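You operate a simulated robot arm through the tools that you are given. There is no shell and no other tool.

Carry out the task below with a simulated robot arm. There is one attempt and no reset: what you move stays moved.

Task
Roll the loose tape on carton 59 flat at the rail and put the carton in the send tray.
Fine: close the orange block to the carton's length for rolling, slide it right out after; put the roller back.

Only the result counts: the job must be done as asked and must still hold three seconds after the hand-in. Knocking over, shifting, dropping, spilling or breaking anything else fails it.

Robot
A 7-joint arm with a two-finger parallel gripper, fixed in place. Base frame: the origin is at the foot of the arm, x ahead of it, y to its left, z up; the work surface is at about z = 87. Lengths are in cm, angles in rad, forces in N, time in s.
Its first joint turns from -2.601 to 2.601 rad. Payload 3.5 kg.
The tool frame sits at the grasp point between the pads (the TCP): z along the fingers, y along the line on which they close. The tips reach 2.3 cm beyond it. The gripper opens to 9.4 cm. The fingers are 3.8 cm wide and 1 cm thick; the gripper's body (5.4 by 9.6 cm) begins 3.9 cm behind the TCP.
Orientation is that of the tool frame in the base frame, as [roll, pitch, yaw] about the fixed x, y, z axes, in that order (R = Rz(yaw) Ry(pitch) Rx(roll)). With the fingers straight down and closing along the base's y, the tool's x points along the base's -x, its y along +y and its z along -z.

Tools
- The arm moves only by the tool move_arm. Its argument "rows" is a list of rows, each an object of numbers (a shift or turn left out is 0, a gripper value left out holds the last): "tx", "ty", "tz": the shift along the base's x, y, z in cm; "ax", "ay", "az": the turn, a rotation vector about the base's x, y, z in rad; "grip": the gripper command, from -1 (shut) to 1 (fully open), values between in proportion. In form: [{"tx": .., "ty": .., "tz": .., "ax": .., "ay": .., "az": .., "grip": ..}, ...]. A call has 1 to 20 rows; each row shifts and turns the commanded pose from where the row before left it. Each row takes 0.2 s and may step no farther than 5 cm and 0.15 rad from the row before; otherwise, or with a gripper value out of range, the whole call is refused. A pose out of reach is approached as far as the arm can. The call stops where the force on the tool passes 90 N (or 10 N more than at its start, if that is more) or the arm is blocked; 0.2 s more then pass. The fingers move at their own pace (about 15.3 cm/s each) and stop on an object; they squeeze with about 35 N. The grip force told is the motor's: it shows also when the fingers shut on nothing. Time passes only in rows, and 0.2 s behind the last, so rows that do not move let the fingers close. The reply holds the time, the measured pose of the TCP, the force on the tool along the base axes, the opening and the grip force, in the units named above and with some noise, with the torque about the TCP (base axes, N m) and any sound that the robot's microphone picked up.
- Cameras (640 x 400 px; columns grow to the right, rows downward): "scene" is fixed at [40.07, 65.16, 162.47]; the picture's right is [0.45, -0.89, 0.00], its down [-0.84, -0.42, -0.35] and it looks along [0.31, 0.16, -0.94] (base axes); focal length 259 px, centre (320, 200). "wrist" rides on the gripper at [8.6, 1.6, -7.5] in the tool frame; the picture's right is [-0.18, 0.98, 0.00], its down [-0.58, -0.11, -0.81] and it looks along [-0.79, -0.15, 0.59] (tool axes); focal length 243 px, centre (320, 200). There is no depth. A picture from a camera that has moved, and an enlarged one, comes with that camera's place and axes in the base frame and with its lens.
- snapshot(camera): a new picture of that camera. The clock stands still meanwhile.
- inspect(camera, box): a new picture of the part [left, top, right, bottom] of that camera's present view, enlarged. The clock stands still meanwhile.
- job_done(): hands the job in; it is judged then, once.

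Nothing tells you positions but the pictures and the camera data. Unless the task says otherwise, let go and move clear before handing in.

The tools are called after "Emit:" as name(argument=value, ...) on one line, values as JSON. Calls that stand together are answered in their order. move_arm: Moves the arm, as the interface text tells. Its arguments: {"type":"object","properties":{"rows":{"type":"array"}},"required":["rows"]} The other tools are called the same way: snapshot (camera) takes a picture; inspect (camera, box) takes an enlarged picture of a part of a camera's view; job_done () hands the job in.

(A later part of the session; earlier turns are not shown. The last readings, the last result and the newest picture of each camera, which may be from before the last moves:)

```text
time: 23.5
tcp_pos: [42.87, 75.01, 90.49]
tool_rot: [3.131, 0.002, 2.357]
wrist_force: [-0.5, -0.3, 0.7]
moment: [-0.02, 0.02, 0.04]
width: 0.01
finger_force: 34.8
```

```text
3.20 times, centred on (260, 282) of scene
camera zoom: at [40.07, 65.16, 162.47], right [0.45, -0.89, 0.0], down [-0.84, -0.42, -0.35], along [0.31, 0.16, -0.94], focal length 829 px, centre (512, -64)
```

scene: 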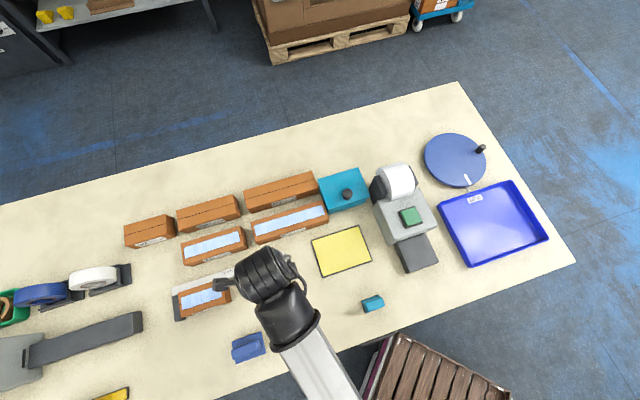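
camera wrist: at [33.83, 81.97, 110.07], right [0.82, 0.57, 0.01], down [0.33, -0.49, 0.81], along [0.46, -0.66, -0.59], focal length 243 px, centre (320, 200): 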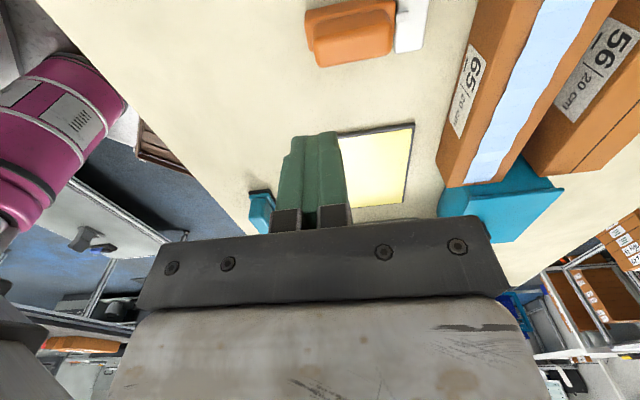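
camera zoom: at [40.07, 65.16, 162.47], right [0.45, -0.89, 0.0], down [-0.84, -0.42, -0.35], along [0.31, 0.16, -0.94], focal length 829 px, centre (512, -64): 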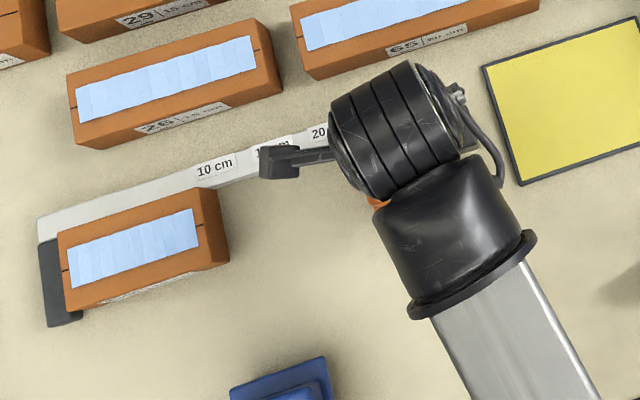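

Emit:
move_arm(rows=[{"tx": -0.6, "ty": 0.6}, {"tx": -0.6, "ty": 0.6}, {"tx": -0.6, "ty": 0.6}, {"tx": -0.6, "ty": 0.6}])

Emit:
inspect(camera="wrist", box=[220, 0, 460, 150])

```text
time: 24.5
tcp_pos: [40.49, 77.33, 90.4]
tool_rot: [3.132, 0.001, 2.357]
wrist_force: [1.7, -0.1, 0.4]
moment: [0.02, 0.02, -0.03]
width: 0.0
finger_force: 35.1
```

```text
2.67 times, centred on (340, 75) of wrist
camera zoom: at [35.39, 84.58, 98.03], right [0.82, 0.57, 0.01], down [0.33, -0.49, 0.81], along [0.46, -0.66, -0.59], focal length 647 px, centre (267, 533)
```

zoom: 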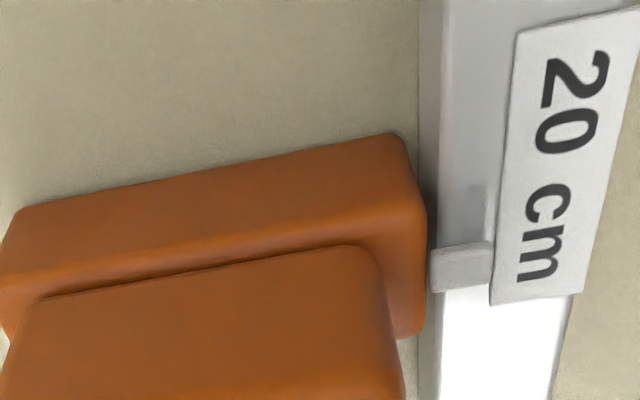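

Emit:
move_arm(rows=[{"tx": -0.7, "ty": 0.7}, {"tx": -0.7, "ty": 0.7}, {"tx": -0.7, "ty": 0.7}, {"tx": -0.7, "ty": 0.7}, {"tx": -0.7, "ty": 0.7}, {"tx": -0.7, "ty": 0.7}, {"tx": -0.7, "ty": 0.7}, {"tx": -0.7, "ty": 0.7}, {"tx": -0.7, "ty": 0.7}])

Emit:
snapshot(camera="wrist")

Emit:
inspect(camera="scene", box=[160, 220, 360, 345])

```text
time: 26.5
tcp_pos: [34.17, 83.83, 90.49]
tool_rot: [3.129, 0.0, 2.359]
wrist_force: [0.5, -1.2, 1.2]
moment: [0.03, -0.01, 0.01]
width: 0.02
finger_force: 34.3
```

```text
taken
camera wrist: at [29.03, 90.99, 98.0], right [0.82, 0.57, 0.01], down [0.33, -0.49, 0.81], along [0.46, -0.66, -0.59], focal length 243 px, centre (320, 200)
```

wrist: 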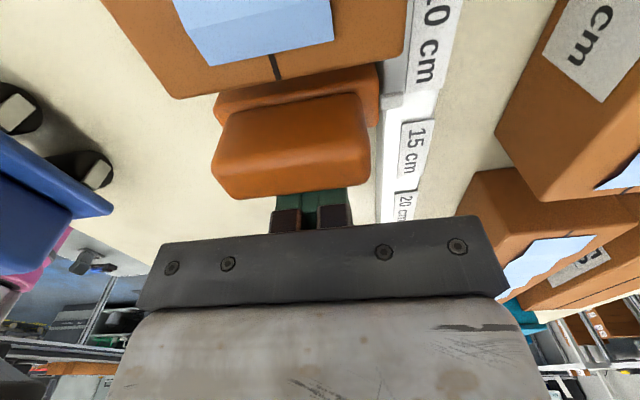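

```text
3.20 times, centred on (260, 282) of scene
camera zoom: at [40.07, 65.16, 162.47], right [0.45, -0.89, 0.0], down [-0.84, -0.42, -0.35], along [0.31, 0.16, -0.94], focal length 829 px, centre (512, -64)
```

zoom: 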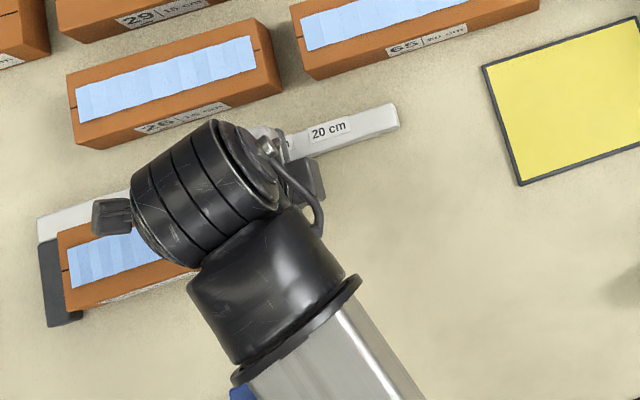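

In the left of the wrist view, the blue tool now shows dark wheels under its plate. I'll enlarge it to confirm it is the roller.

Emit:
inspect(camera="wrist", box=[0, 70, 130, 290])

Emit:
inspect(camera="wrist", box=[160, 30, 460, 220])

```text
1.82 times, centred on (65, 180) of wrist
camera zoom: at [29.03, 90.99, 98.0], right [0.82, 0.57, 0.01], down [0.33, -0.49, 0.81], along [0.46, -0.66, -0.59], focal length 441 px, centre (784, 236)
```

zoom: 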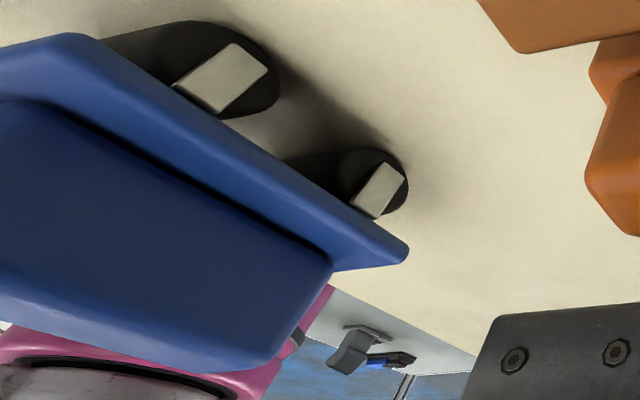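

```text
2.11 times, centred on (310, 125) of wrist
camera zoom: at [29.03, 90.99, 98.0], right [0.82, 0.57, 0.01], down [0.33, -0.49, 0.81], along [0.46, -0.66, -0.59], focal length 511 px, centre (341, 358)
```

zoom: 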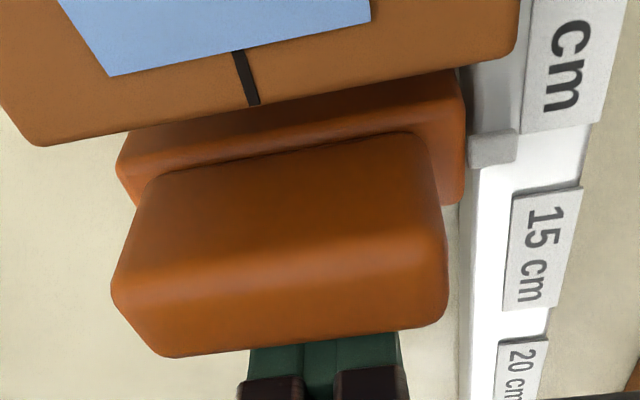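

Confirmed: it is the roller, with two cylinders under a blue plate and a handle. I'll keep closing the orange block onto the carton in small steps and watch the force.

Emit:
move_arm(rows=[{"tx": -0.5, "ty": 0.5}, {"tx": -0.5, "ty": 0.5}, {"tx": -0.3, "ty": 0.3}, {"tx": -0.2, "ty": 0.2}])

```text
time: 27.5
tcp_pos: [32.86, 84.98, 90.51]
tool_rot: [3.131, 0.003, 2.357]
wrist_force: [13.2, -15.4, 0.6]
moment: [0.19, 0.15, 0.15]
width: 0.0
finger_force: 35.5
```

Emit:
snapshot(camera="wrist")

Emit:
inspect(camera="scene", box=[160, 260, 260, 330])

```text
taken
camera wrist: at [27.7, 92.25, 98.02], right [0.83, 0.56, 0.01], down [0.33, -0.49, 0.81], along [0.46, -0.66, -0.59], focal length 243 px, centre (320, 200)
```

wrist: 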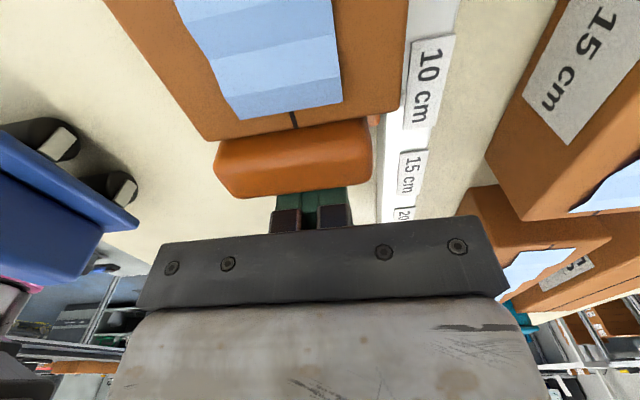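

```text
5.71 times, centred on (210, 295) of scene
camera zoom: at [40.07, 65.16, 162.47], right [0.45, -0.89, 0.0], down [-0.84, -0.42, -0.35], along [0.31, 0.16, -0.94], focal length 1480 px, centre (949, -343)
```

zoom: 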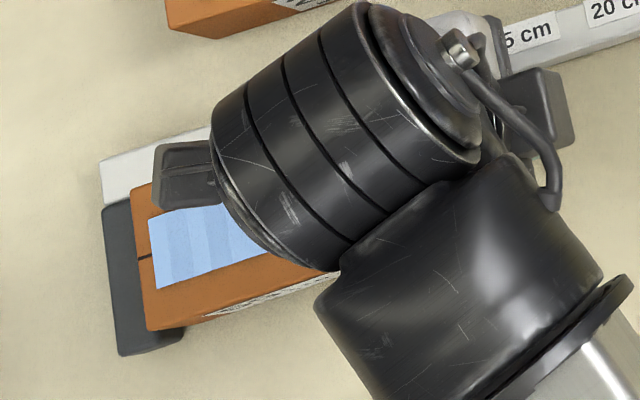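

Emit:
inspect(camera="wrist", box=[320, 60, 460, 160])

Emit:
inspect(camera="wrist", box=[100, 0, 460, 200])

```text
4.00 times, centred on (390, 110) of wrist
camera zoom: at [27.7, 92.25, 98.02], right [0.83, 0.56, 0.01], down [0.33, -0.49, 0.81], along [0.46, -0.66, -0.59], focal length 970 px, centre (40, 560)
```

zoom: 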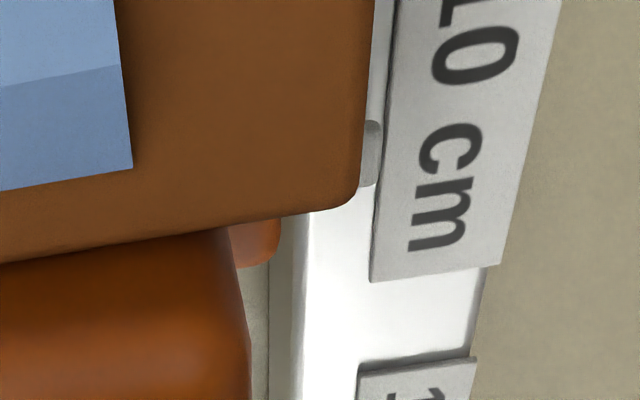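

```text
1.78 times, centred on (280, 100) of wrist
camera zoom: at [27.7, 92.25, 98.02], right [0.83, 0.56, 0.01], down [0.33, -0.49, 0.81], along [0.46, -0.66, -0.59], focal length 431 px, centre (391, 378)
```

zoom: 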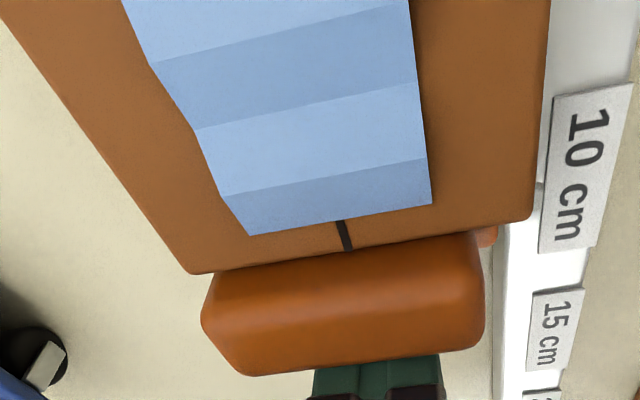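

Emit:
inspect(camera="scene", box=[170, 285, 210, 325])

```text
10.00 times, centred on (190, 305) of scene
camera zoom: at [40.07, 65.16, 162.47], right [0.45, -0.89, 0.0], down [-0.84, -0.42, -0.35], along [0.31, 0.16, -0.94], focal length 2589 px, centre (1620, -850)
```

zoom: 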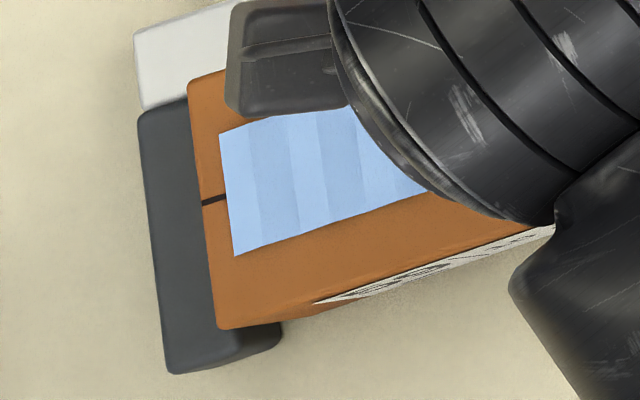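

Emit:
move_arm(rows=[{"tx": -0.15, "ty": 0.15}, {"tx": -0.15, "ty": 0.15}, {"tx": 0}])

Emit:
inspect(camera="scene", box=[170, 285, 210, 325])

```text
time: 28.3
tcp_pos: [32.85, 85.02, 90.46]
tool_rot: [3.13, 0.016, 2.352]
wrist_force: [48.4, -61.3, -2.0]
moment: [1.16, 1.0, 0.63]
width: 0.01
finger_force: 35.1
```

```text
10.00 times, centred on (190, 305) of scene
camera zoom: at [40.07, 65.16, 162.47], right [0.45, -0.89, 0.0], down [-0.84, -0.42, -0.35], along [0.31, 0.16, -0.94], focal length 2589 px, centre (1620, -850)
```

zoom: 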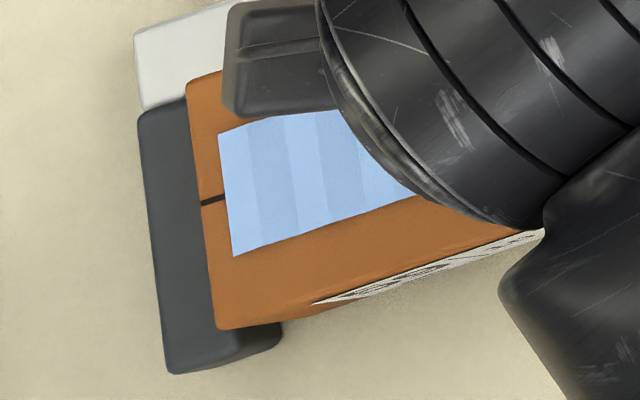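

The block is firmly closed against the carton and its tab lines up with the "10 cm" mark. I'll release the pressure, lift clear and check the fit.

Emit:
move_arm(rows=[{"tx": 0.3, "ty": -0.3}, {"tx": 0.5, "ty": -0.5}, {"tx": 0.7, "ty": -0.7}, {"tz": 3}, {"tz": 3.5}, {"tz": 3.5}])

Emit:
snapshot(camera="wrist")

Emit:
inspect(camera="scene", box=[160, 220, 360, 345])

```text
time: 29.7
tcp_pos: [33.89, 83.85, 100.54]
tool_rot: [3.131, 0.0, 2.357]
wrist_force: [0.0, 0.1, -0.9]
moment: [-0.02, -0.02, -0.02]
width: 0.0
finger_force: 35.4
```

```text
taken
camera wrist: at [28.6, 91.13, 108.07], right [0.82, 0.57, 0.01], down [0.33, -0.49, 0.81], along [0.46, -0.66, -0.59], focal length 243 px, centre (320, 200)
```

wrist: 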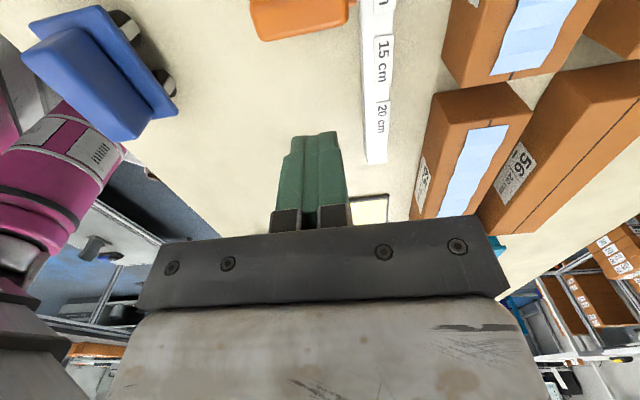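

```text
3.20 times, centred on (260, 282) of scene
camera zoom: at [40.07, 65.16, 162.47], right [0.45, -0.89, 0.0], down [-0.84, -0.42, -0.35], along [0.31, 0.16, -0.94], focal length 829 px, centre (512, -64)
```

zoom: 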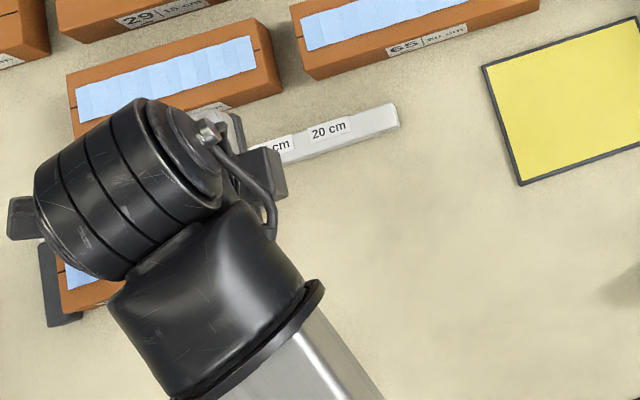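

The block is in place. Next I'll open the gripper and look at the roller from above to measure its handle.

Emit:
move_arm(rows=[{"tx": -2.75, "ty": -1.43, "tz": 1.1, "grip": 1}, {"tx": -2.75, "ty": -1.43, "tz": 1.1}, {"tx": -2.75, "ty": -1.43, "tz": 1.1}, {"tx": -2.75, "ty": -1.43, "tz": 1.1}, {"tx": -2.75, "ty": -1.43, "tz": 1.1}])

Emit:
snapshot(camera="wrist")

Emit:
snapshot(camera="scene")

```text
time: 30.9
tcp_pos: [19.92, 76.67, 106.19]
tool_rot: [3.129, 0.0, 2.358]
wrist_force: [-1.2, 0.1, 0.6]
moment: [0.0, 0.05, 0.01]
width: 9.4
finger_force: 0.0
```

```text
taken
camera wrist: at [14.85, 83.93, 113.66], right [0.82, 0.57, 0.01], down [0.33, -0.49, 0.81], along [0.46, -0.66, -0.59], focal length 243 px, centre (320, 200)
```

wrist: 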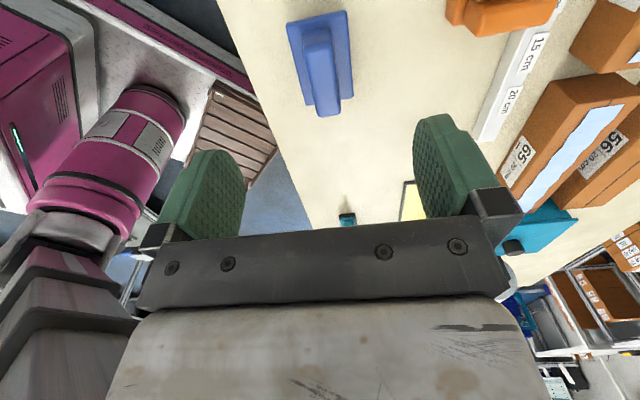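

```text
taken
```

scene: 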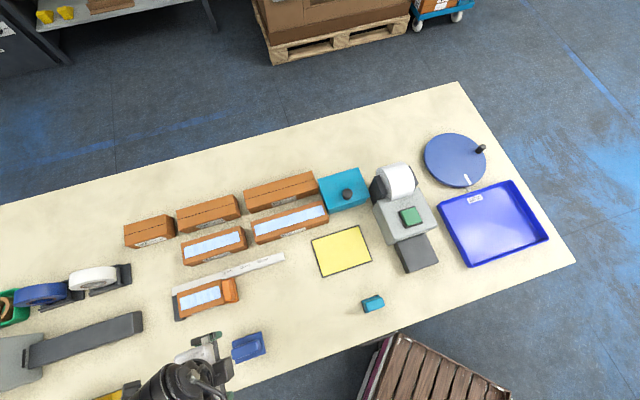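

Emit:
inspect(camera="wrist", box=[270, 0, 370, 125])

Emit:
inspect(camera="scene", box=[160, 260, 260, 330])

Emit:
inspect(camera="scene", box=[215, 320, 285, 370])

```text
3.20 times, centred on (320, 62) of wrist
camera zoom: at [14.85, 83.93, 113.66], right [0.82, 0.57, 0.01], down [0.33, -0.49, 0.81], along [0.46, -0.66, -0.59], focal length 776 px, centre (320, 640)
```

zoom: 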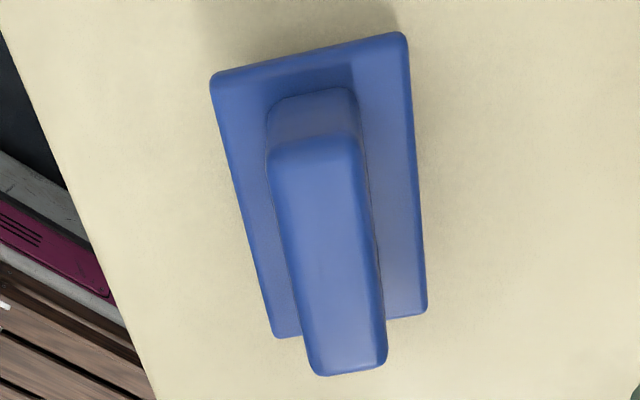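

```text
5.71 times, centred on (210, 295) of scene
camera zoom: at [40.07, 65.16, 162.47], right [0.45, -0.89, 0.0], down [-0.84, -0.42, -0.35], along [0.31, 0.16, -0.94], focal length 1480 px, centre (949, -343)
```

zoom: 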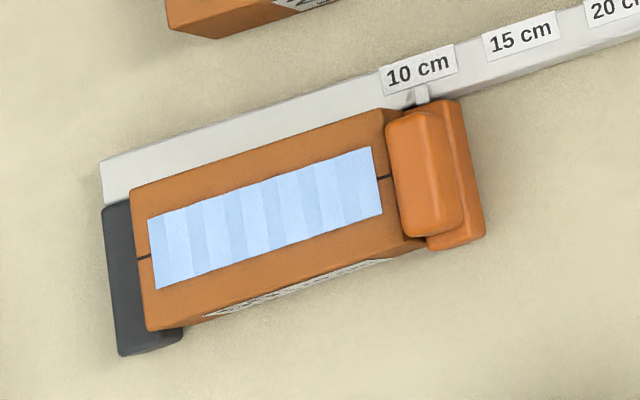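

```text
8.00 times, centred on (250, 345) of scene
camera zoom: at [40.07, 65.16, 162.47], right [0.45, -0.89, 0.0], down [-0.84, -0.42, -0.35], along [0.31, 0.16, -0.94], focal length 2072 px, centre (880, -960)
```

zoom: 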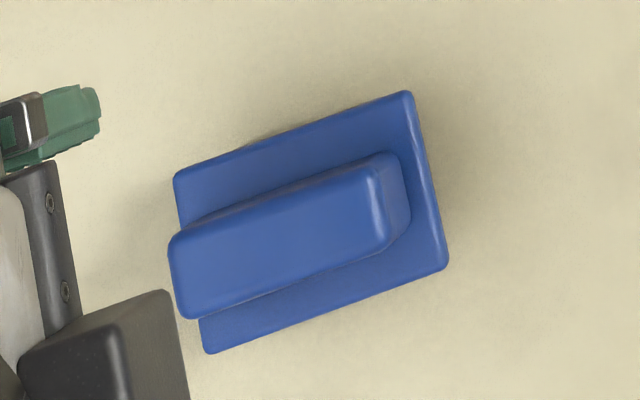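

The block's tab sits right at the "10 cm" mark with the carton snug. The roller's handle is centred near (21.5, 75.45) with its top at about z=92.5, so I'll go down around it.

Emit:
move_arm(rows=[{"tx": 0.8, "ty": -0.6, "tz": -2}, {"tx": 0.78, "ty": -0.62, "tz": -2.5}, {"tz": -2.5}, {"tz": -2.5}, {"tz": -1.5}])

Emit:
snapshot(camera="wrist")

Emit:
snapshot(camera="scene")

```text
time: 32.1
tcp_pos: [21.74, 75.55, 95.02]
tool_rot: [3.13, 0.001, 2.359]
wrist_force: [-0.8, 0.2, -0.3]
moment: [0.0, 0.0, 0.01]
width: 9.4
finger_force: 0.1
```

```text
taken
camera wrist: at [16.56, 82.73, 102.57], right [0.82, 0.57, 0.01], down [0.33, -0.49, 0.81], along [0.46, -0.66, -0.59], focal length 243 px, centre (320, 200)
```

wrist: 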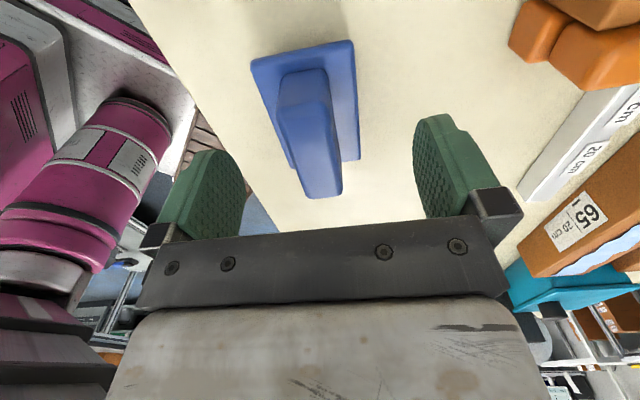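

```text
taken
```

scene: 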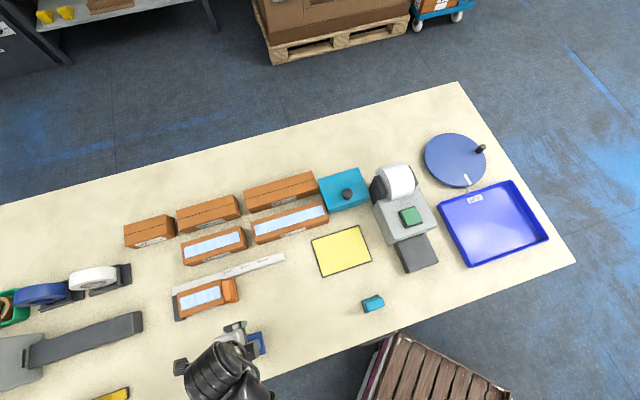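

Emit:
move_arm(rows=[{"tx": -0.18, "ty": -0.18, "tz": -1}, {"tz": -1}, {"tz": -0.4}])

Emit:
inspect(camera="wrist", box=[150, 0, 530, 235])

```text
time: 32.9
tcp_pos: [21.58, 75.27, 92.61]
tool_rot: [3.129, 0.001, 2.359]
wrist_force: [0.6, -0.1, -0.2]
moment: [0.04, 0.01, 0.0]
width: 9.41
finger_force: 0.1
```

```text
1.68 times, centred on (340, 118) of wrist
camera zoom: at [16.4, 82.65, 100.13], right [0.82, 0.57, 0.01], down [0.33, -0.49, 0.81], along [0.46, -0.66, -0.59], focal length 409 px, centre (286, 339)
```

zoom: 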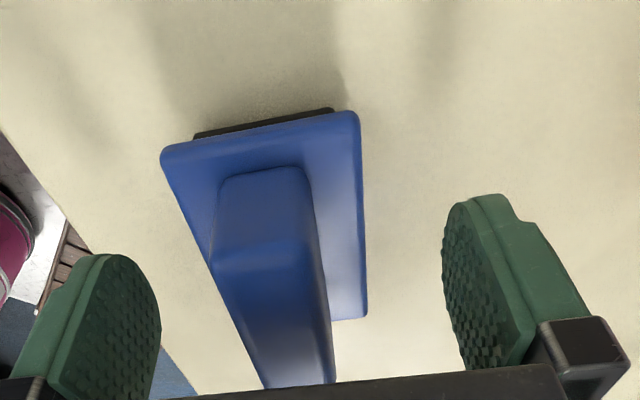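

Emit:
move_arm(rows=[{"tx": -0.1, "ty": -0.1}, {"grip": -1}, {"grip": -1}, {"grip": -1}, {"grip": -1}])

Emit:
snapshot(camera="wrist")

```text
time: 34.1
tcp_pos: [21.57, 75.4, 92.62]
tool_rot: [3.127, 0.0, 2.357]
wrist_force: [15.2, 16.1, 24.9]
moment: [0.44, -0.54, 0.02]
width: 2.39
finger_force: 35.0
```

```text
taken
camera wrist: at [16.41, 82.65, 100.22], right [0.82, 0.57, 0.01], down [0.33, -0.5, 0.8], along [0.46, -0.66, -0.59], focal length 243 px, centre (320, 200)
```

wrist: 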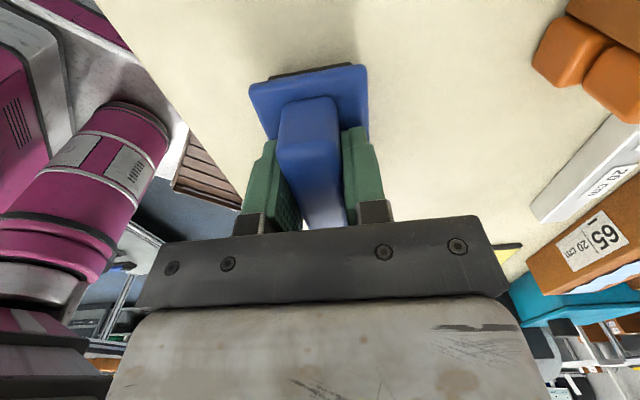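

Emit:
move_arm(rows=[{"tx": 0.12, "ty": 0.12, "tz": 0.1}, {"tx": 0, "tz": 0.1}])

```text
time: 34.7
tcp_pos: [21.23, 75.23, 92.67]
tool_rot: [3.134, 0.001, 2.358]
wrist_force: [0.8, -0.1, -1.7]
moment: [-0.01, -0.01, -0.01]
width: 2.35
finger_force: 35.2
```

The roller is gripped and the forces have settled. I'm lifting it.

Emit:
move_arm(rows=[{"tz": 1}, {"tz": 2}, {"tz": 2}, {"tz": 2}, {"tz": 2}])

Emit:
snapshot(camera="wrist")

Emit:
snapshot(camera="scene")

```text
time: 35.9
tcp_pos: [21.61, 75.32, 101.79]
tool_rot: [3.129, -0.001, 2.359]
wrist_force: [0.6, 0.2, -2.2]
moment: [-0.03, -0.01, 0.05]
width: 2.36
finger_force: 35.4
```

```text
taken
camera wrist: at [16.48, 82.62, 109.39], right [0.82, 0.57, 0.01], down [0.33, -0.49, 0.81], along [0.46, -0.66, -0.59], focal length 243 px, centre (320, 200)
```

wrist: 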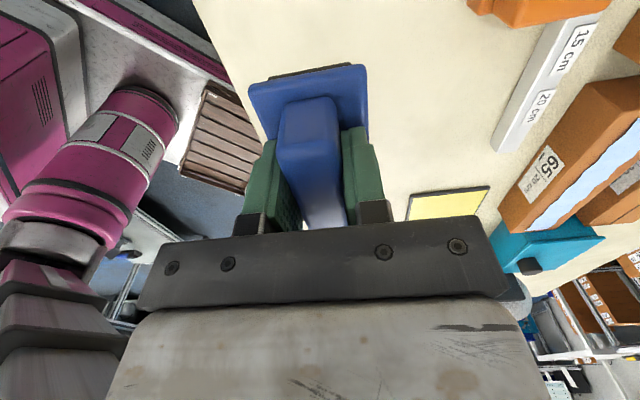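

```text
taken
```

scene: 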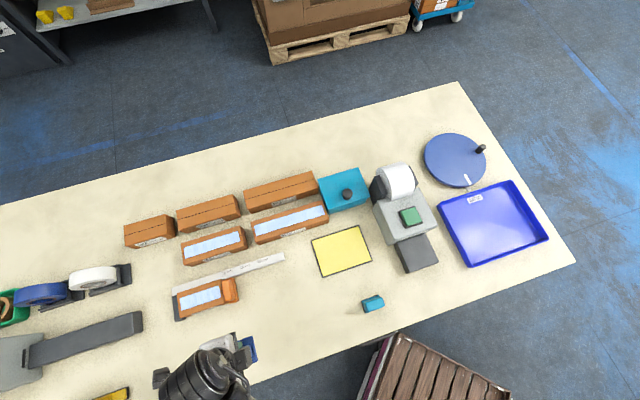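

The roller is held securely. I'm carrying it over the right part of the tape on carton 59, staying high.

Emit:
move_arm(rows=[{"tx": 1.35, "ty": 2.9}, {"tx": 1.35, "ty": 2.9}, {"tx": 1.35, "ty": 2.9}, {"tx": 1.35, "ty": 2.9}, {"tx": 1.35, "ty": 2.95}])

Emit:
snapshot(camera="wrist")

Emit:
snapshot(camera="scene")

```text
time: 37.1
tcp_pos: [28.26, 89.98, 101.78]
tool_rot: [3.131, 0.0, 2.358]
wrist_force: [0.2, -0.2, -1.7]
moment: [-0.01, -0.03, 0.0]
width: 2.37
finger_force: 35.3
```

```text
taken
camera wrist: at [23.18, 97.21, 109.3], right [0.82, 0.57, 0.01], down [0.33, -0.49, 0.81], along [0.46, -0.66, -0.59], focal length 243 px, centre (320, 200)
```

wrist: 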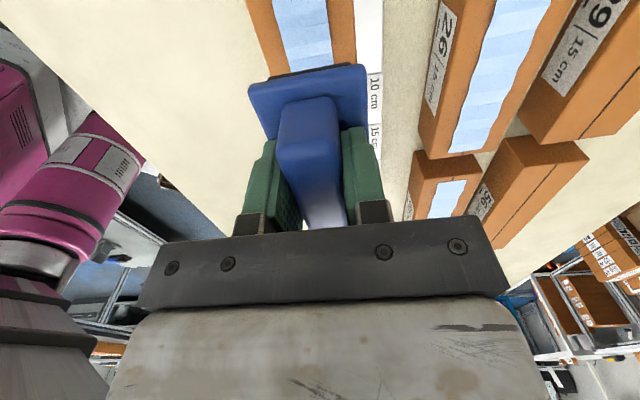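

```text
taken
```

scene: 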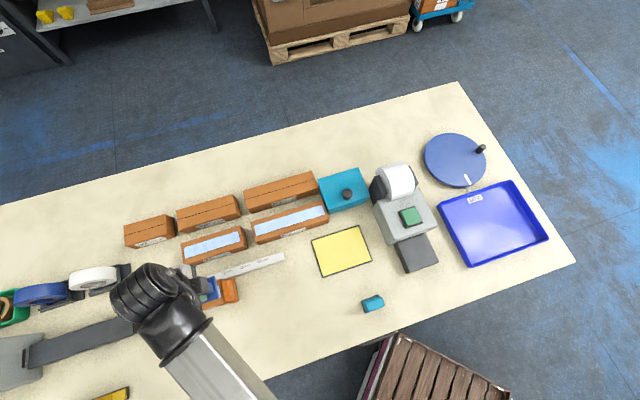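

Emit:
inspect(camera="wrist", box=[220, 0, 420, 125])

Emit:
inspect(camera="scene", box=[160, 250, 260, 330])

```text
3.20 times, centred on (320, 62) of wrist
camera zoom: at [23.18, 97.21, 109.3], right [0.82, 0.57, 0.01], down [0.33, -0.49, 0.81], along [0.46, -0.66, -0.59], focal length 776 px, centre (320, 640)
```

zoom: 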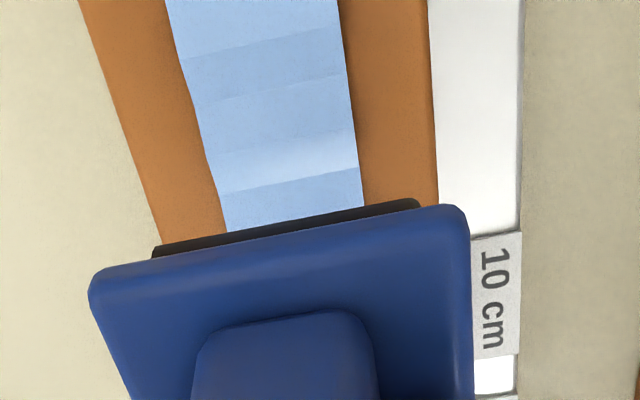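

```text
5.00 times, centred on (210, 290) of scene
camera zoom: at [40.07, 65.16, 162.47], right [0.45, -0.89, 0.0], down [-0.84, -0.42, -0.35], along [0.31, 0.16, -0.94], focal length 1295 px, centre (870, -250)
```

zoom: 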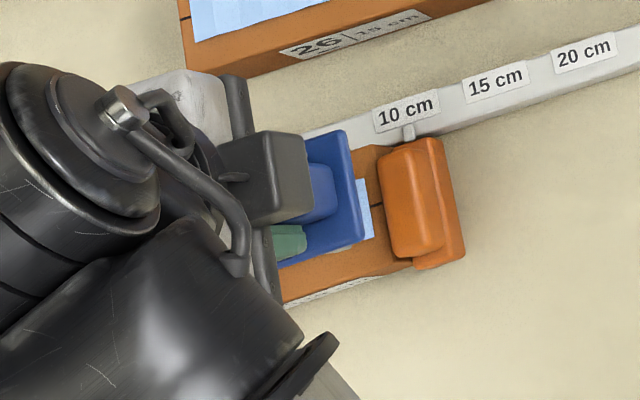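

The roller's cylinder is about 4 cm wide and covers the 3 cm wide tape. I'll shift slightly to centre it and then lower until it touches.

Emit:
move_arm(rows=[{"tx": -0.25, "ty": -0.25, "tz": -1.5}, {"tz": -1.5}, {"tz": -0.8}, {"tz": -0.4}])

```text
time: 38.1
tcp_pos: [28.07, 89.64, 97.39]
tool_rot: [3.13, 0.0, 2.358]
wrist_force: [-0.9, 3.5, 4.6]
moment: [0.09, 0.12, -0.04]
width: 2.35
finger_force: 35.1
```

Emit:
move_arm(rows=[{"tz": -0.12}, {"tz": 0}])

```text
time: 38.7
tcp_pos: [28.12, 89.58, 97.39]
tool_rot: [3.131, 0.0, 2.358]
wrist_force: [-0.8, 4.9, 17.1]
moment: [-0.04, 0.25, -0.01]
width: 2.35
finger_force: 35.1
```

About 19 N of pressure with firm contact. I'm rolling slowly to the left along the tape.

Emit:
move_arm(rows=[{"tx": -0.35, "ty": 0.35}, {"tx": -0.35, "ty": 0.35}, {"tx": -0.35, "ty": 0.35}, {"tx": -0.35, "ty": 0.35}, {"tx": -0.35, "ty": 0.35}, {"tx": -0.35, "ty": 0.35}, {"tx": -0.35, "ty": 0.35}])

Emit:
snapshot(camera="scene")

Emit:
snapshot(camera="wrist")

```text
time: 40.3
tcp_pos: [25.58, 92.18, 97.56]
tool_rot: [3.128, 0.0, 2.358]
wrist_force: [-0.8, -0.6, 0.5]
moment: [-0.06, 0.09, 0.01]
width: 2.35
finger_force: 35.2
```

```text
taken
```

scene: 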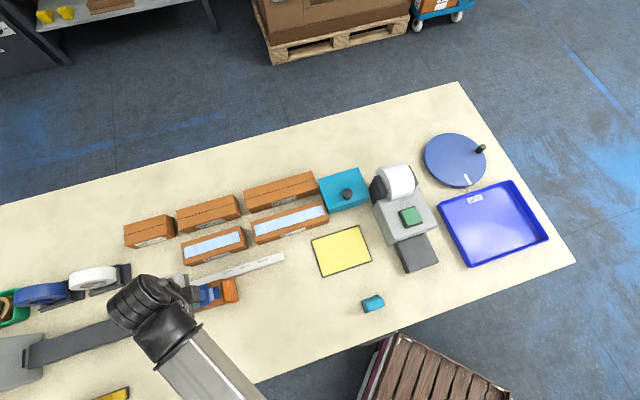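

```text
taken
camera wrist: at [20.4, 99.49, 105.0], right [0.82, 0.57, 0.01], down [0.33, -0.49, 0.81], along [0.46, -0.66, -0.59], focal length 243 px, centre (320, 200)
```

wrist: 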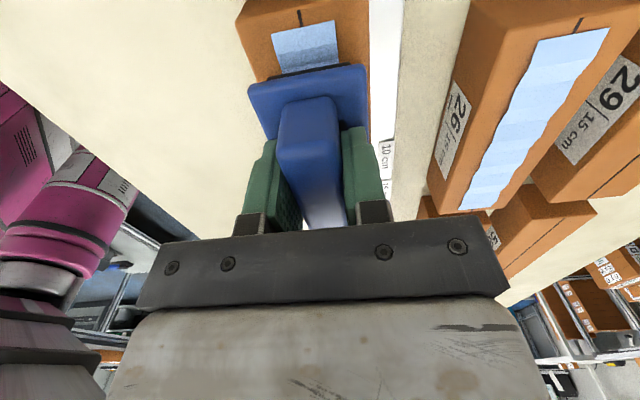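

Emit:
move_arm(rows=[{"tz": -0.1}, {"tz": 0}])

```text
time: 40.9
tcp_pos: [25.54, 92.2, 97.28]
tool_rot: [3.13, 0.0, 2.357]
wrist_force: [-0.6, -0.3, 12.8]
moment: [-0.28, 0.25, 0.02]
width: 2.33
finger_force: 35.1
```

Emit:
move_arm(rows=[{"tx": -0.35, "ty": 0.35}, {"tx": -0.35, "ty": 0.35}, {"tx": -0.35, "ty": 0.35}])

```text
time: 41.7
tcp_pos: [24.47, 93.26, 97.49]
tool_rot: [3.13, 0.0, 2.358]
wrist_force: [1.6, 1.4, 13.4]
moment: [-0.17, 0.14, -0.02]
width: 2.37
finger_force: 35.1
```

Emit:
move_arm(rows=[{"tx": -0.35, "ty": 0.35}, {"tx": -0.35, "ty": 0.35}, {"tx": -0.35, "ty": 0.35}])

Emit:
inspect(camera="wrist", box=[220, 0, 420, 125])

Emit:
inspect(camera="scene", box=[160, 250, 260, 330])

```text
time: 42.5
tcp_pos: [23.47, 94.39, 97.48]
tool_rot: [3.129, 0.0, 2.358]
wrist_force: [2.5, 3.1, 8.4]
moment: [-0.03, 0.0, 0.02]
width: 2.33
finger_force: 35.1
```

```text
3.20 times, centred on (320, 62) of wrist
camera zoom: at [18.26, 101.57, 104.98], right [0.82, 0.57, 0.01], down [0.33, -0.49, 0.81], along [0.46, -0.66, -0.59], focal length 776 px, centre (320, 640)
```

zoom: 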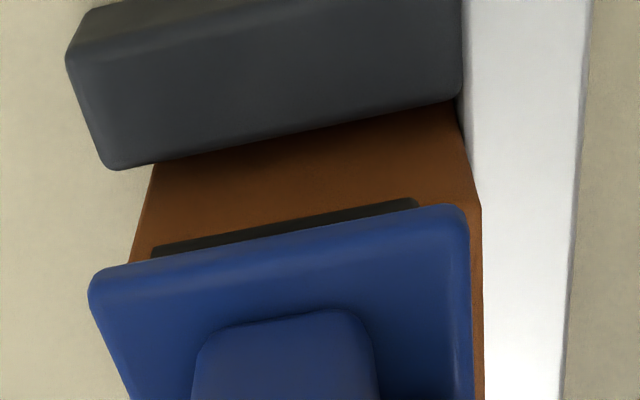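

```text
5.00 times, centred on (210, 290) of scene
camera zoom: at [40.07, 65.16, 162.47], right [0.45, -0.89, 0.0], down [-0.84, -0.42, -0.35], along [0.31, 0.16, -0.94], focal length 1295 px, centre (870, -250)
```

zoom: 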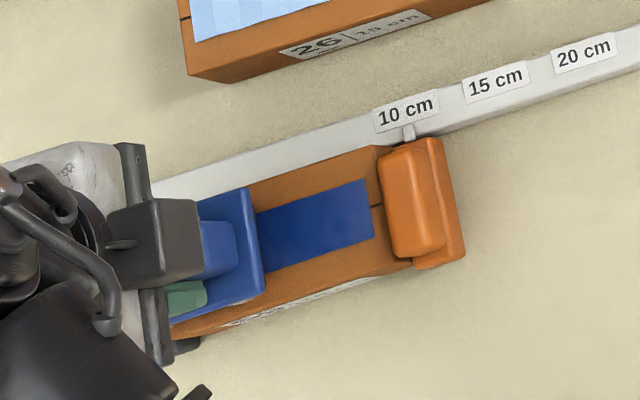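

The tape turns dark blue and flat where it has been rolled. I'll roll back to the right under pressure to cover it fully.

Emit:
move_arm(rows=[{"tz": -0.06}, {"tx": 0.35, "ty": -0.35}, {"tx": 0.35, "ty": -0.35}, {"tx": 0.35, "ty": -0.35}, {"tx": 0.35, "ty": -0.35}, {"tx": 0.35, "ty": -0.35}, {"tx": 0.35, "ty": -0.35}, {"tx": 0.35, "ty": -0.35}])

Emit:
snapshot(camera="wrist")

```text
time: 44.3
tcp_pos: [25.93, 91.76, 97.35]
tool_rot: [3.13, -0.001, 2.357]
wrist_force: [1.2, 0.8, 27.2]
moment: [-0.24, 0.23, -0.06]
width: 2.36
finger_force: 35.1
```

```text
taken
camera wrist: at [20.77, 99.01, 104.95], right [0.82, 0.57, 0.01], down [0.33, -0.49, 0.81], along [0.46, -0.66, -0.59], focal length 243 px, centre (320, 200)
```

wrist: 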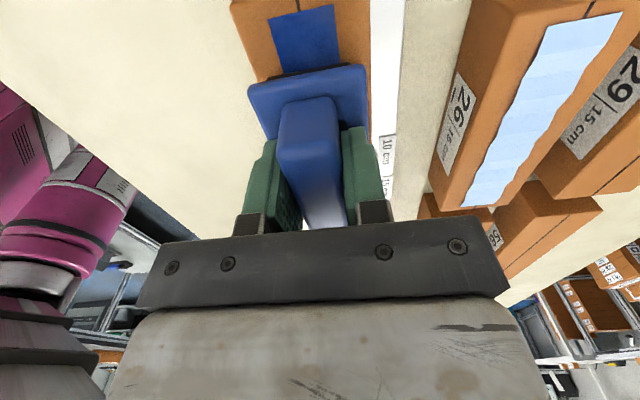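

Emit:
move_arm(rows=[{"tz": 0.06}, {"tx": 0.35, "ty": -0.35}, {"tx": 0.35, "ty": -0.35}, {"tx": 0.35, "ty": -0.35}, {"tx": 0.35, "ty": -0.35}, {"tx": 0.35, "ty": -0.35}, {"tx": 0.35, "ty": -0.35}])

Emit:
inspect(camera="wrist", box=[220, 0, 420, 125])

```text
time: 45.9
tcp_pos: [27.9, 89.83, 97.44]
tool_rot: [3.132, -0.001, 2.358]
wrist_force: [-4.7, 2.4, 12.3]
moment: [-0.13, 0.34, -0.1]
width: 2.37
finger_force: 35.3
```

```text
3.20 times, centred on (320, 62) of wrist
camera zoom: at [22.78, 97.02, 104.97], right [0.82, 0.57, 0.01], down [0.33, -0.49, 0.8], along [0.46, -0.66, -0.59], focal length 776 px, centre (320, 640)
```

zoom: 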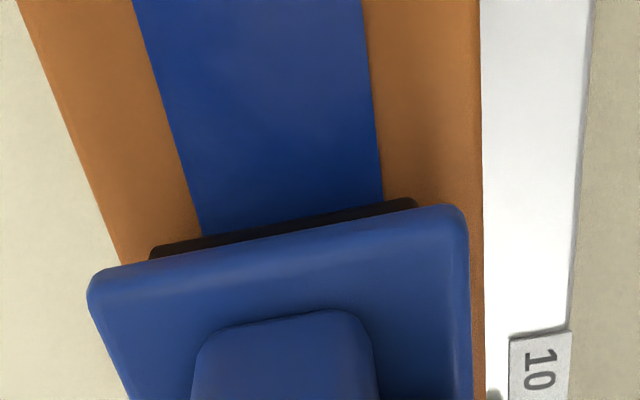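

The whole tape is dark blue and lies straight and flat. I'll lift the roller and carry it back to its original spot.

Emit:
move_arm(rows=[{"tz": 1}, {"tz": 2}, {"tz": 2}, {"tx": -1.3, "ty": -2.86}, {"tx": -1.3, "ty": -2.86}, {"tx": -1.3, "ty": -2.86}, {"tx": -1.3, "ty": -2.86}, {"tx": -1.3, "ty": -2.86}])

Emit:
inspect(camera="scene", box=[160, 260, 260, 330])

Emit:
snapshot(camera="scene")

```text
time: 47.7
tcp_pos: [21.66, 75.37, 102.21]
tool_rot: [3.131, 0.0, 2.358]
wrist_force: [-0.1, 0.0, -1.5]
moment: [0.0, -0.02, -0.01]
width: 2.37
finger_force: 34.8
```

```text
5.71 times, centred on (210, 295) of scene
camera zoom: at [40.07, 65.16, 162.47], right [0.45, -0.89, 0.0], down [-0.84, -0.42, -0.35], along [0.31, 0.16, -0.94], focal length 1480 px, centre (949, -343)
```

zoom: 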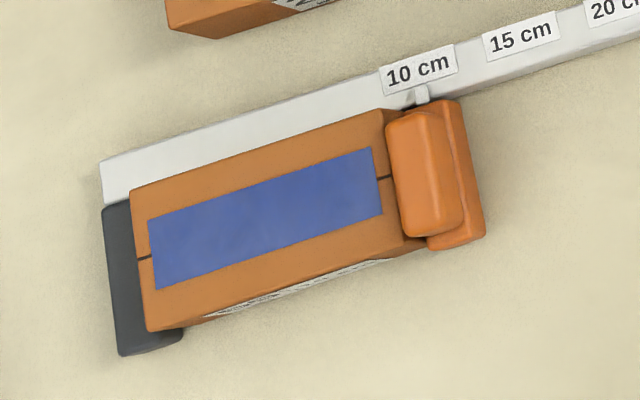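

```text
taken
```

scene: 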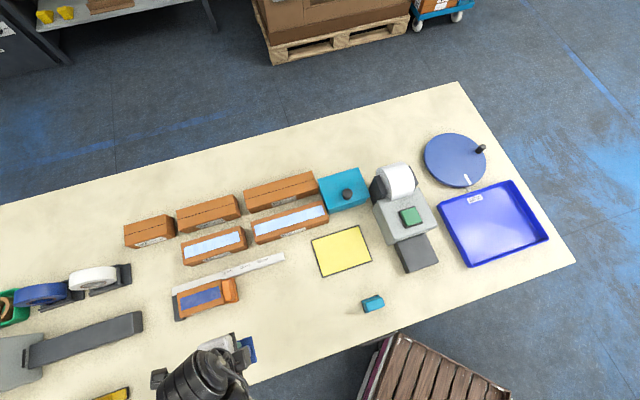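

The rolled tape is completely flat and dark. I'm lowering the roller at its home spot.

Emit:
move_arm(rows=[{"tz": -2.5}, {"tz": -2.5}, {"tz": -2.2}, {"tz": -1.4}, {"tz": -0.6}])

```text
time: 48.9
tcp_pos: [21.55, 75.51, 93.07]
tool_rot: [3.128, -0.001, 2.359]
wrist_force: [0.6, -0.9, -1.5]
moment: [0.02, 0.03, 0.03]
width: 2.35
finger_force: 34.8
```

Emit:
move_arm(rows=[{"tz": -0.2}, {"tz": -0.12}])

Emit:
inspect(camera="scene", box=[215, 320, 285, 370])

```text
time: 49.5
tcp_pos: [21.56, 75.36, 92.84]
tool_rot: [3.129, 0.001, 2.358]
wrist_force: [-0.1, 0.2, -1.3]
moment: [0.01, 0.0, 0.0]
width: 2.34
finger_force: 34.7
```

```text
8.00 times, centred on (250, 345) of scene
camera zoom: at [40.07, 65.16, 162.47], right [0.45, -0.89, 0.0], down [-0.84, -0.42, -0.35], along [0.31, 0.16, -0.94], focal length 2072 px, centre (880, -960)
```

zoom: 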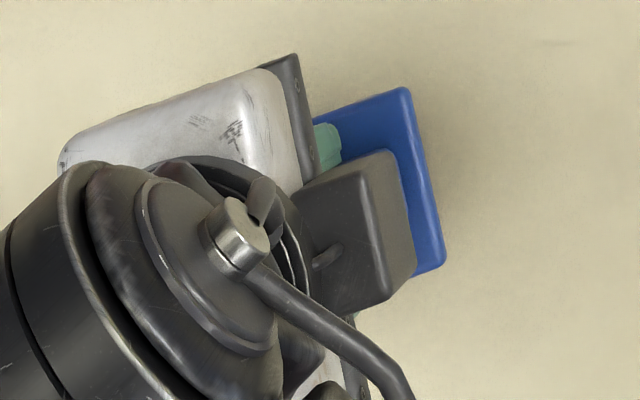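

Emit:
move_arm(rows=[{"tx": 0.07, "ty": -0.12}, {"tz": -0.12}, {"tz": -0.06}])

```text
time: 50.3
tcp_pos: [21.69, 75.32, 92.72]
tool_rot: [3.13, 0.001, 2.357]
wrist_force: [0.5, -0.3, 1.2]
moment: [-0.04, 0.04, 0.0]
width: 2.39
finger_force: 35.0
```

The roller is touching the bench. I'm releasing it and moving straight up.

Emit:
move_arm(rows=[{"grip": 0.3}, {"grip": 0.3}, {"tz": 1}, {"tz": 2}, {"tz": 3}, {"tz": 3.5}, {"tx": -1.5, "ty": 1.5}, {"tx": -1.5, "ty": 1.5}])

Emit:
inspect(camera="scene", box=[215, 320, 285, 370])

Emit:
snapshot(camera="wrist")

```text
time: 52.1
tcp_pos: [18.63, 78.27, 102.14]
tool_rot: [3.129, -0.001, 2.357]
wrist_force: [-0.1, -0.4, -0.5]
moment: [0.02, -0.01, 0.0]
width: 6.11
finger_force: 0.0
```

```text
8.00 times, centred on (250, 345) of scene
camera zoom: at [40.07, 65.16, 162.47], right [0.45, -0.89, 0.0], down [-0.84, -0.42, -0.35], along [0.31, 0.16, -0.94], focal length 2072 px, centre (880, -960)
```

zoom: 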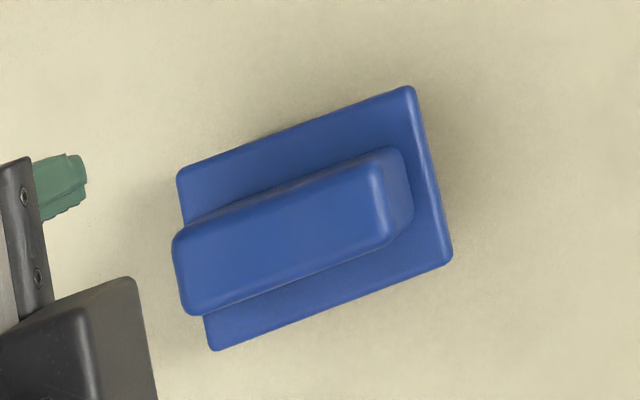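

```text
taken
camera wrist: at [13.52, 85.51, 109.73], right [0.82, 0.57, 0.01], down [0.33, -0.49, 0.81], along [0.46, -0.66, -0.59], focal length 243 px, centre (320, 200)
```

wrist: 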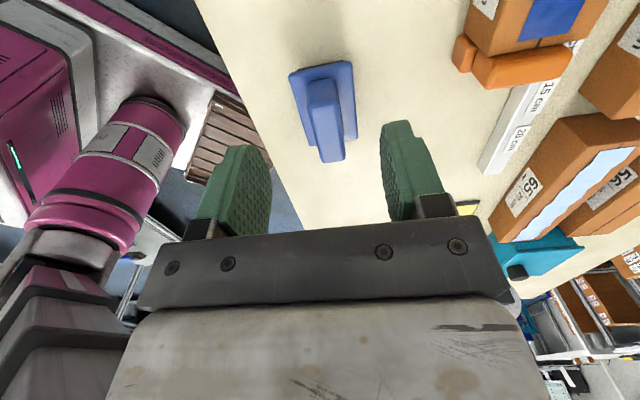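

The roller is back at its spot to within about 2 mm. Now I'll pick up carton 59 at the rail, gripping its upper part just above the rail's top.

Emit:
move_arm(rows=[{"tx": 1.48, "ty": 2.79, "grip": 0.75}, {"tx": 1.48, "ty": 2.79}, {"tx": 1.48, "ty": 2.79}, {"tx": 1.48, "ty": 2.79}, {"tx": 1.47, "ty": 2.77}, {"tz": -2.5}, {"tz": -2.5}])

Emit:
snapshot(camera="wrist")

Emit:
inspect(camera="scene", box=[160, 250, 260, 330])

```text
time: 53.7
tcp_pos: [25.85, 92.12, 97.09]
tool_rot: [3.129, 0.0, 2.356]
wrist_force: [-0.3, 0.4, -0.7]
moment: [-0.01, 0.04, -0.01]
width: 8.19
finger_force: 0.0
```

```text
taken
camera wrist: at [20.73, 99.5, 104.64], right [0.82, 0.57, 0.01], down [0.33, -0.49, 0.81], along [0.46, -0.66, -0.59], focal length 243 px, centre (320, 200)
```

wrist: 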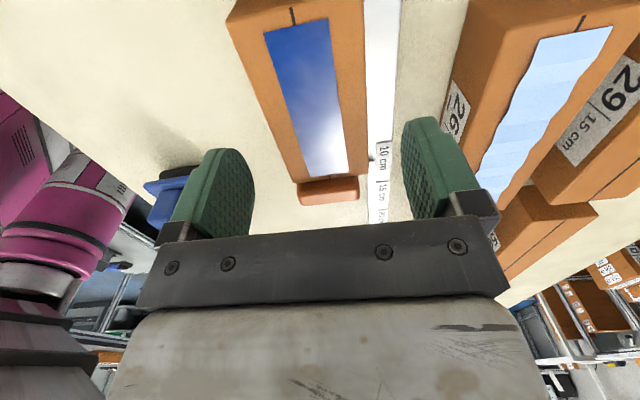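

```text
5.00 times, centred on (210, 290) of scene
camera zoom: at [40.07, 65.16, 162.47], right [0.45, -0.89, 0.0], down [-0.84, -0.42, -0.35], along [0.31, 0.16, -0.94], focal length 1295 px, centre (870, -250)
```

zoom: 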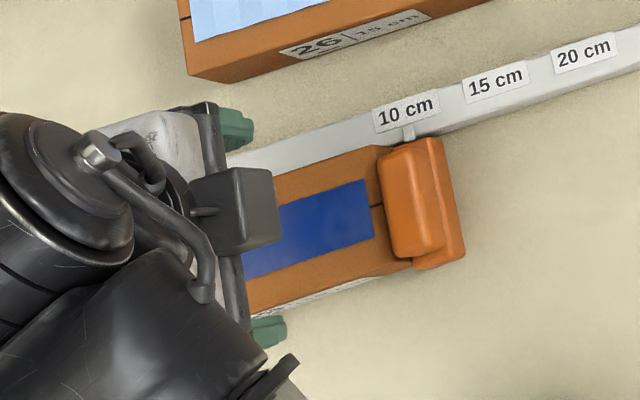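

Emit:
move_arm(rows=[{"tx": 0.08, "ty": 0.08, "tz": -2}, {"tz": -1.5}, {"tz": -0.8}, {"tz": -0.3}])

Emit:
inspect(camera="wrist", box=[150, 0, 530, 235])

```text
time: 54.7
tcp_pos: [26.0, 92.22, 92.41]
tool_rot: [3.13, 0.0, 2.359]
wrist_force: [0.5, -0.4, -0.3]
moment: [0.01, 0.03, -0.01]
width: 8.24
finger_force: 0.1
```

```text
1.68 times, centred on (340, 118) of wrist
camera zoom: at [20.86, 99.43, 100.03], right [0.82, 0.57, 0.01], down [0.33, -0.49, 0.81], along [0.46, -0.66, -0.59], focal length 409 px, centre (286, 339)
```

zoom: 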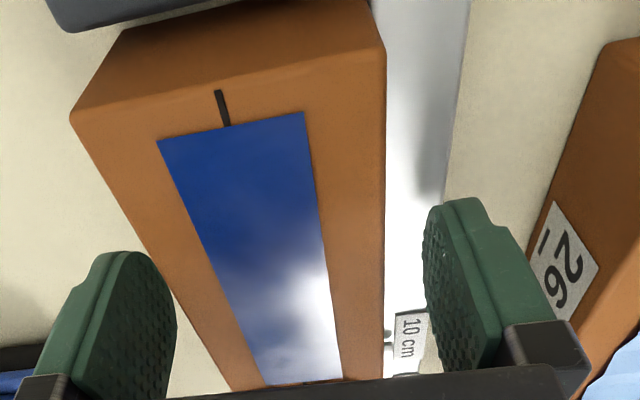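

Emit:
move_arm(rows=[{"grip": -1}, {"grip": -1}, {"grip": -1}])

```text
time: 55.5
tcp_pos: [25.88, 91.93, 92.55]
tool_rot: [3.131, 0.0, 2.357]
wrist_force: [-14.0, -15.7, 0.3]
moment: [-0.54, 0.49, -0.06]
width: 6.14
finger_force: 35.2
```

Emit:
move_arm(rows=[{"tx": -0.14, "ty": -0.14}, {"tx": 0}])

```text
time: 56.1
tcp_pos: [25.75, 92.03, 92.53]
tool_rot: [3.13, 0.003, 2.359]
wrist_force: [-9.8, -14.2, -6.4]
moment: [-0.69, 0.42, 0.1]
width: 6.17
finger_force: 34.8
```

Emit:
move_arm(rows=[{"tx": -0.15, "ty": -0.15}, {"tx": 0}])

```text
time: 56.7
tcp_pos: [25.89, 92.05, 92.64]
tool_rot: [3.128, -0.001, 2.359]
wrist_force: [-2.1, -1.5, 0.1]
moment: [-0.06, 0.07, 0.09]
width: 6.18
finger_force: 35.3
```

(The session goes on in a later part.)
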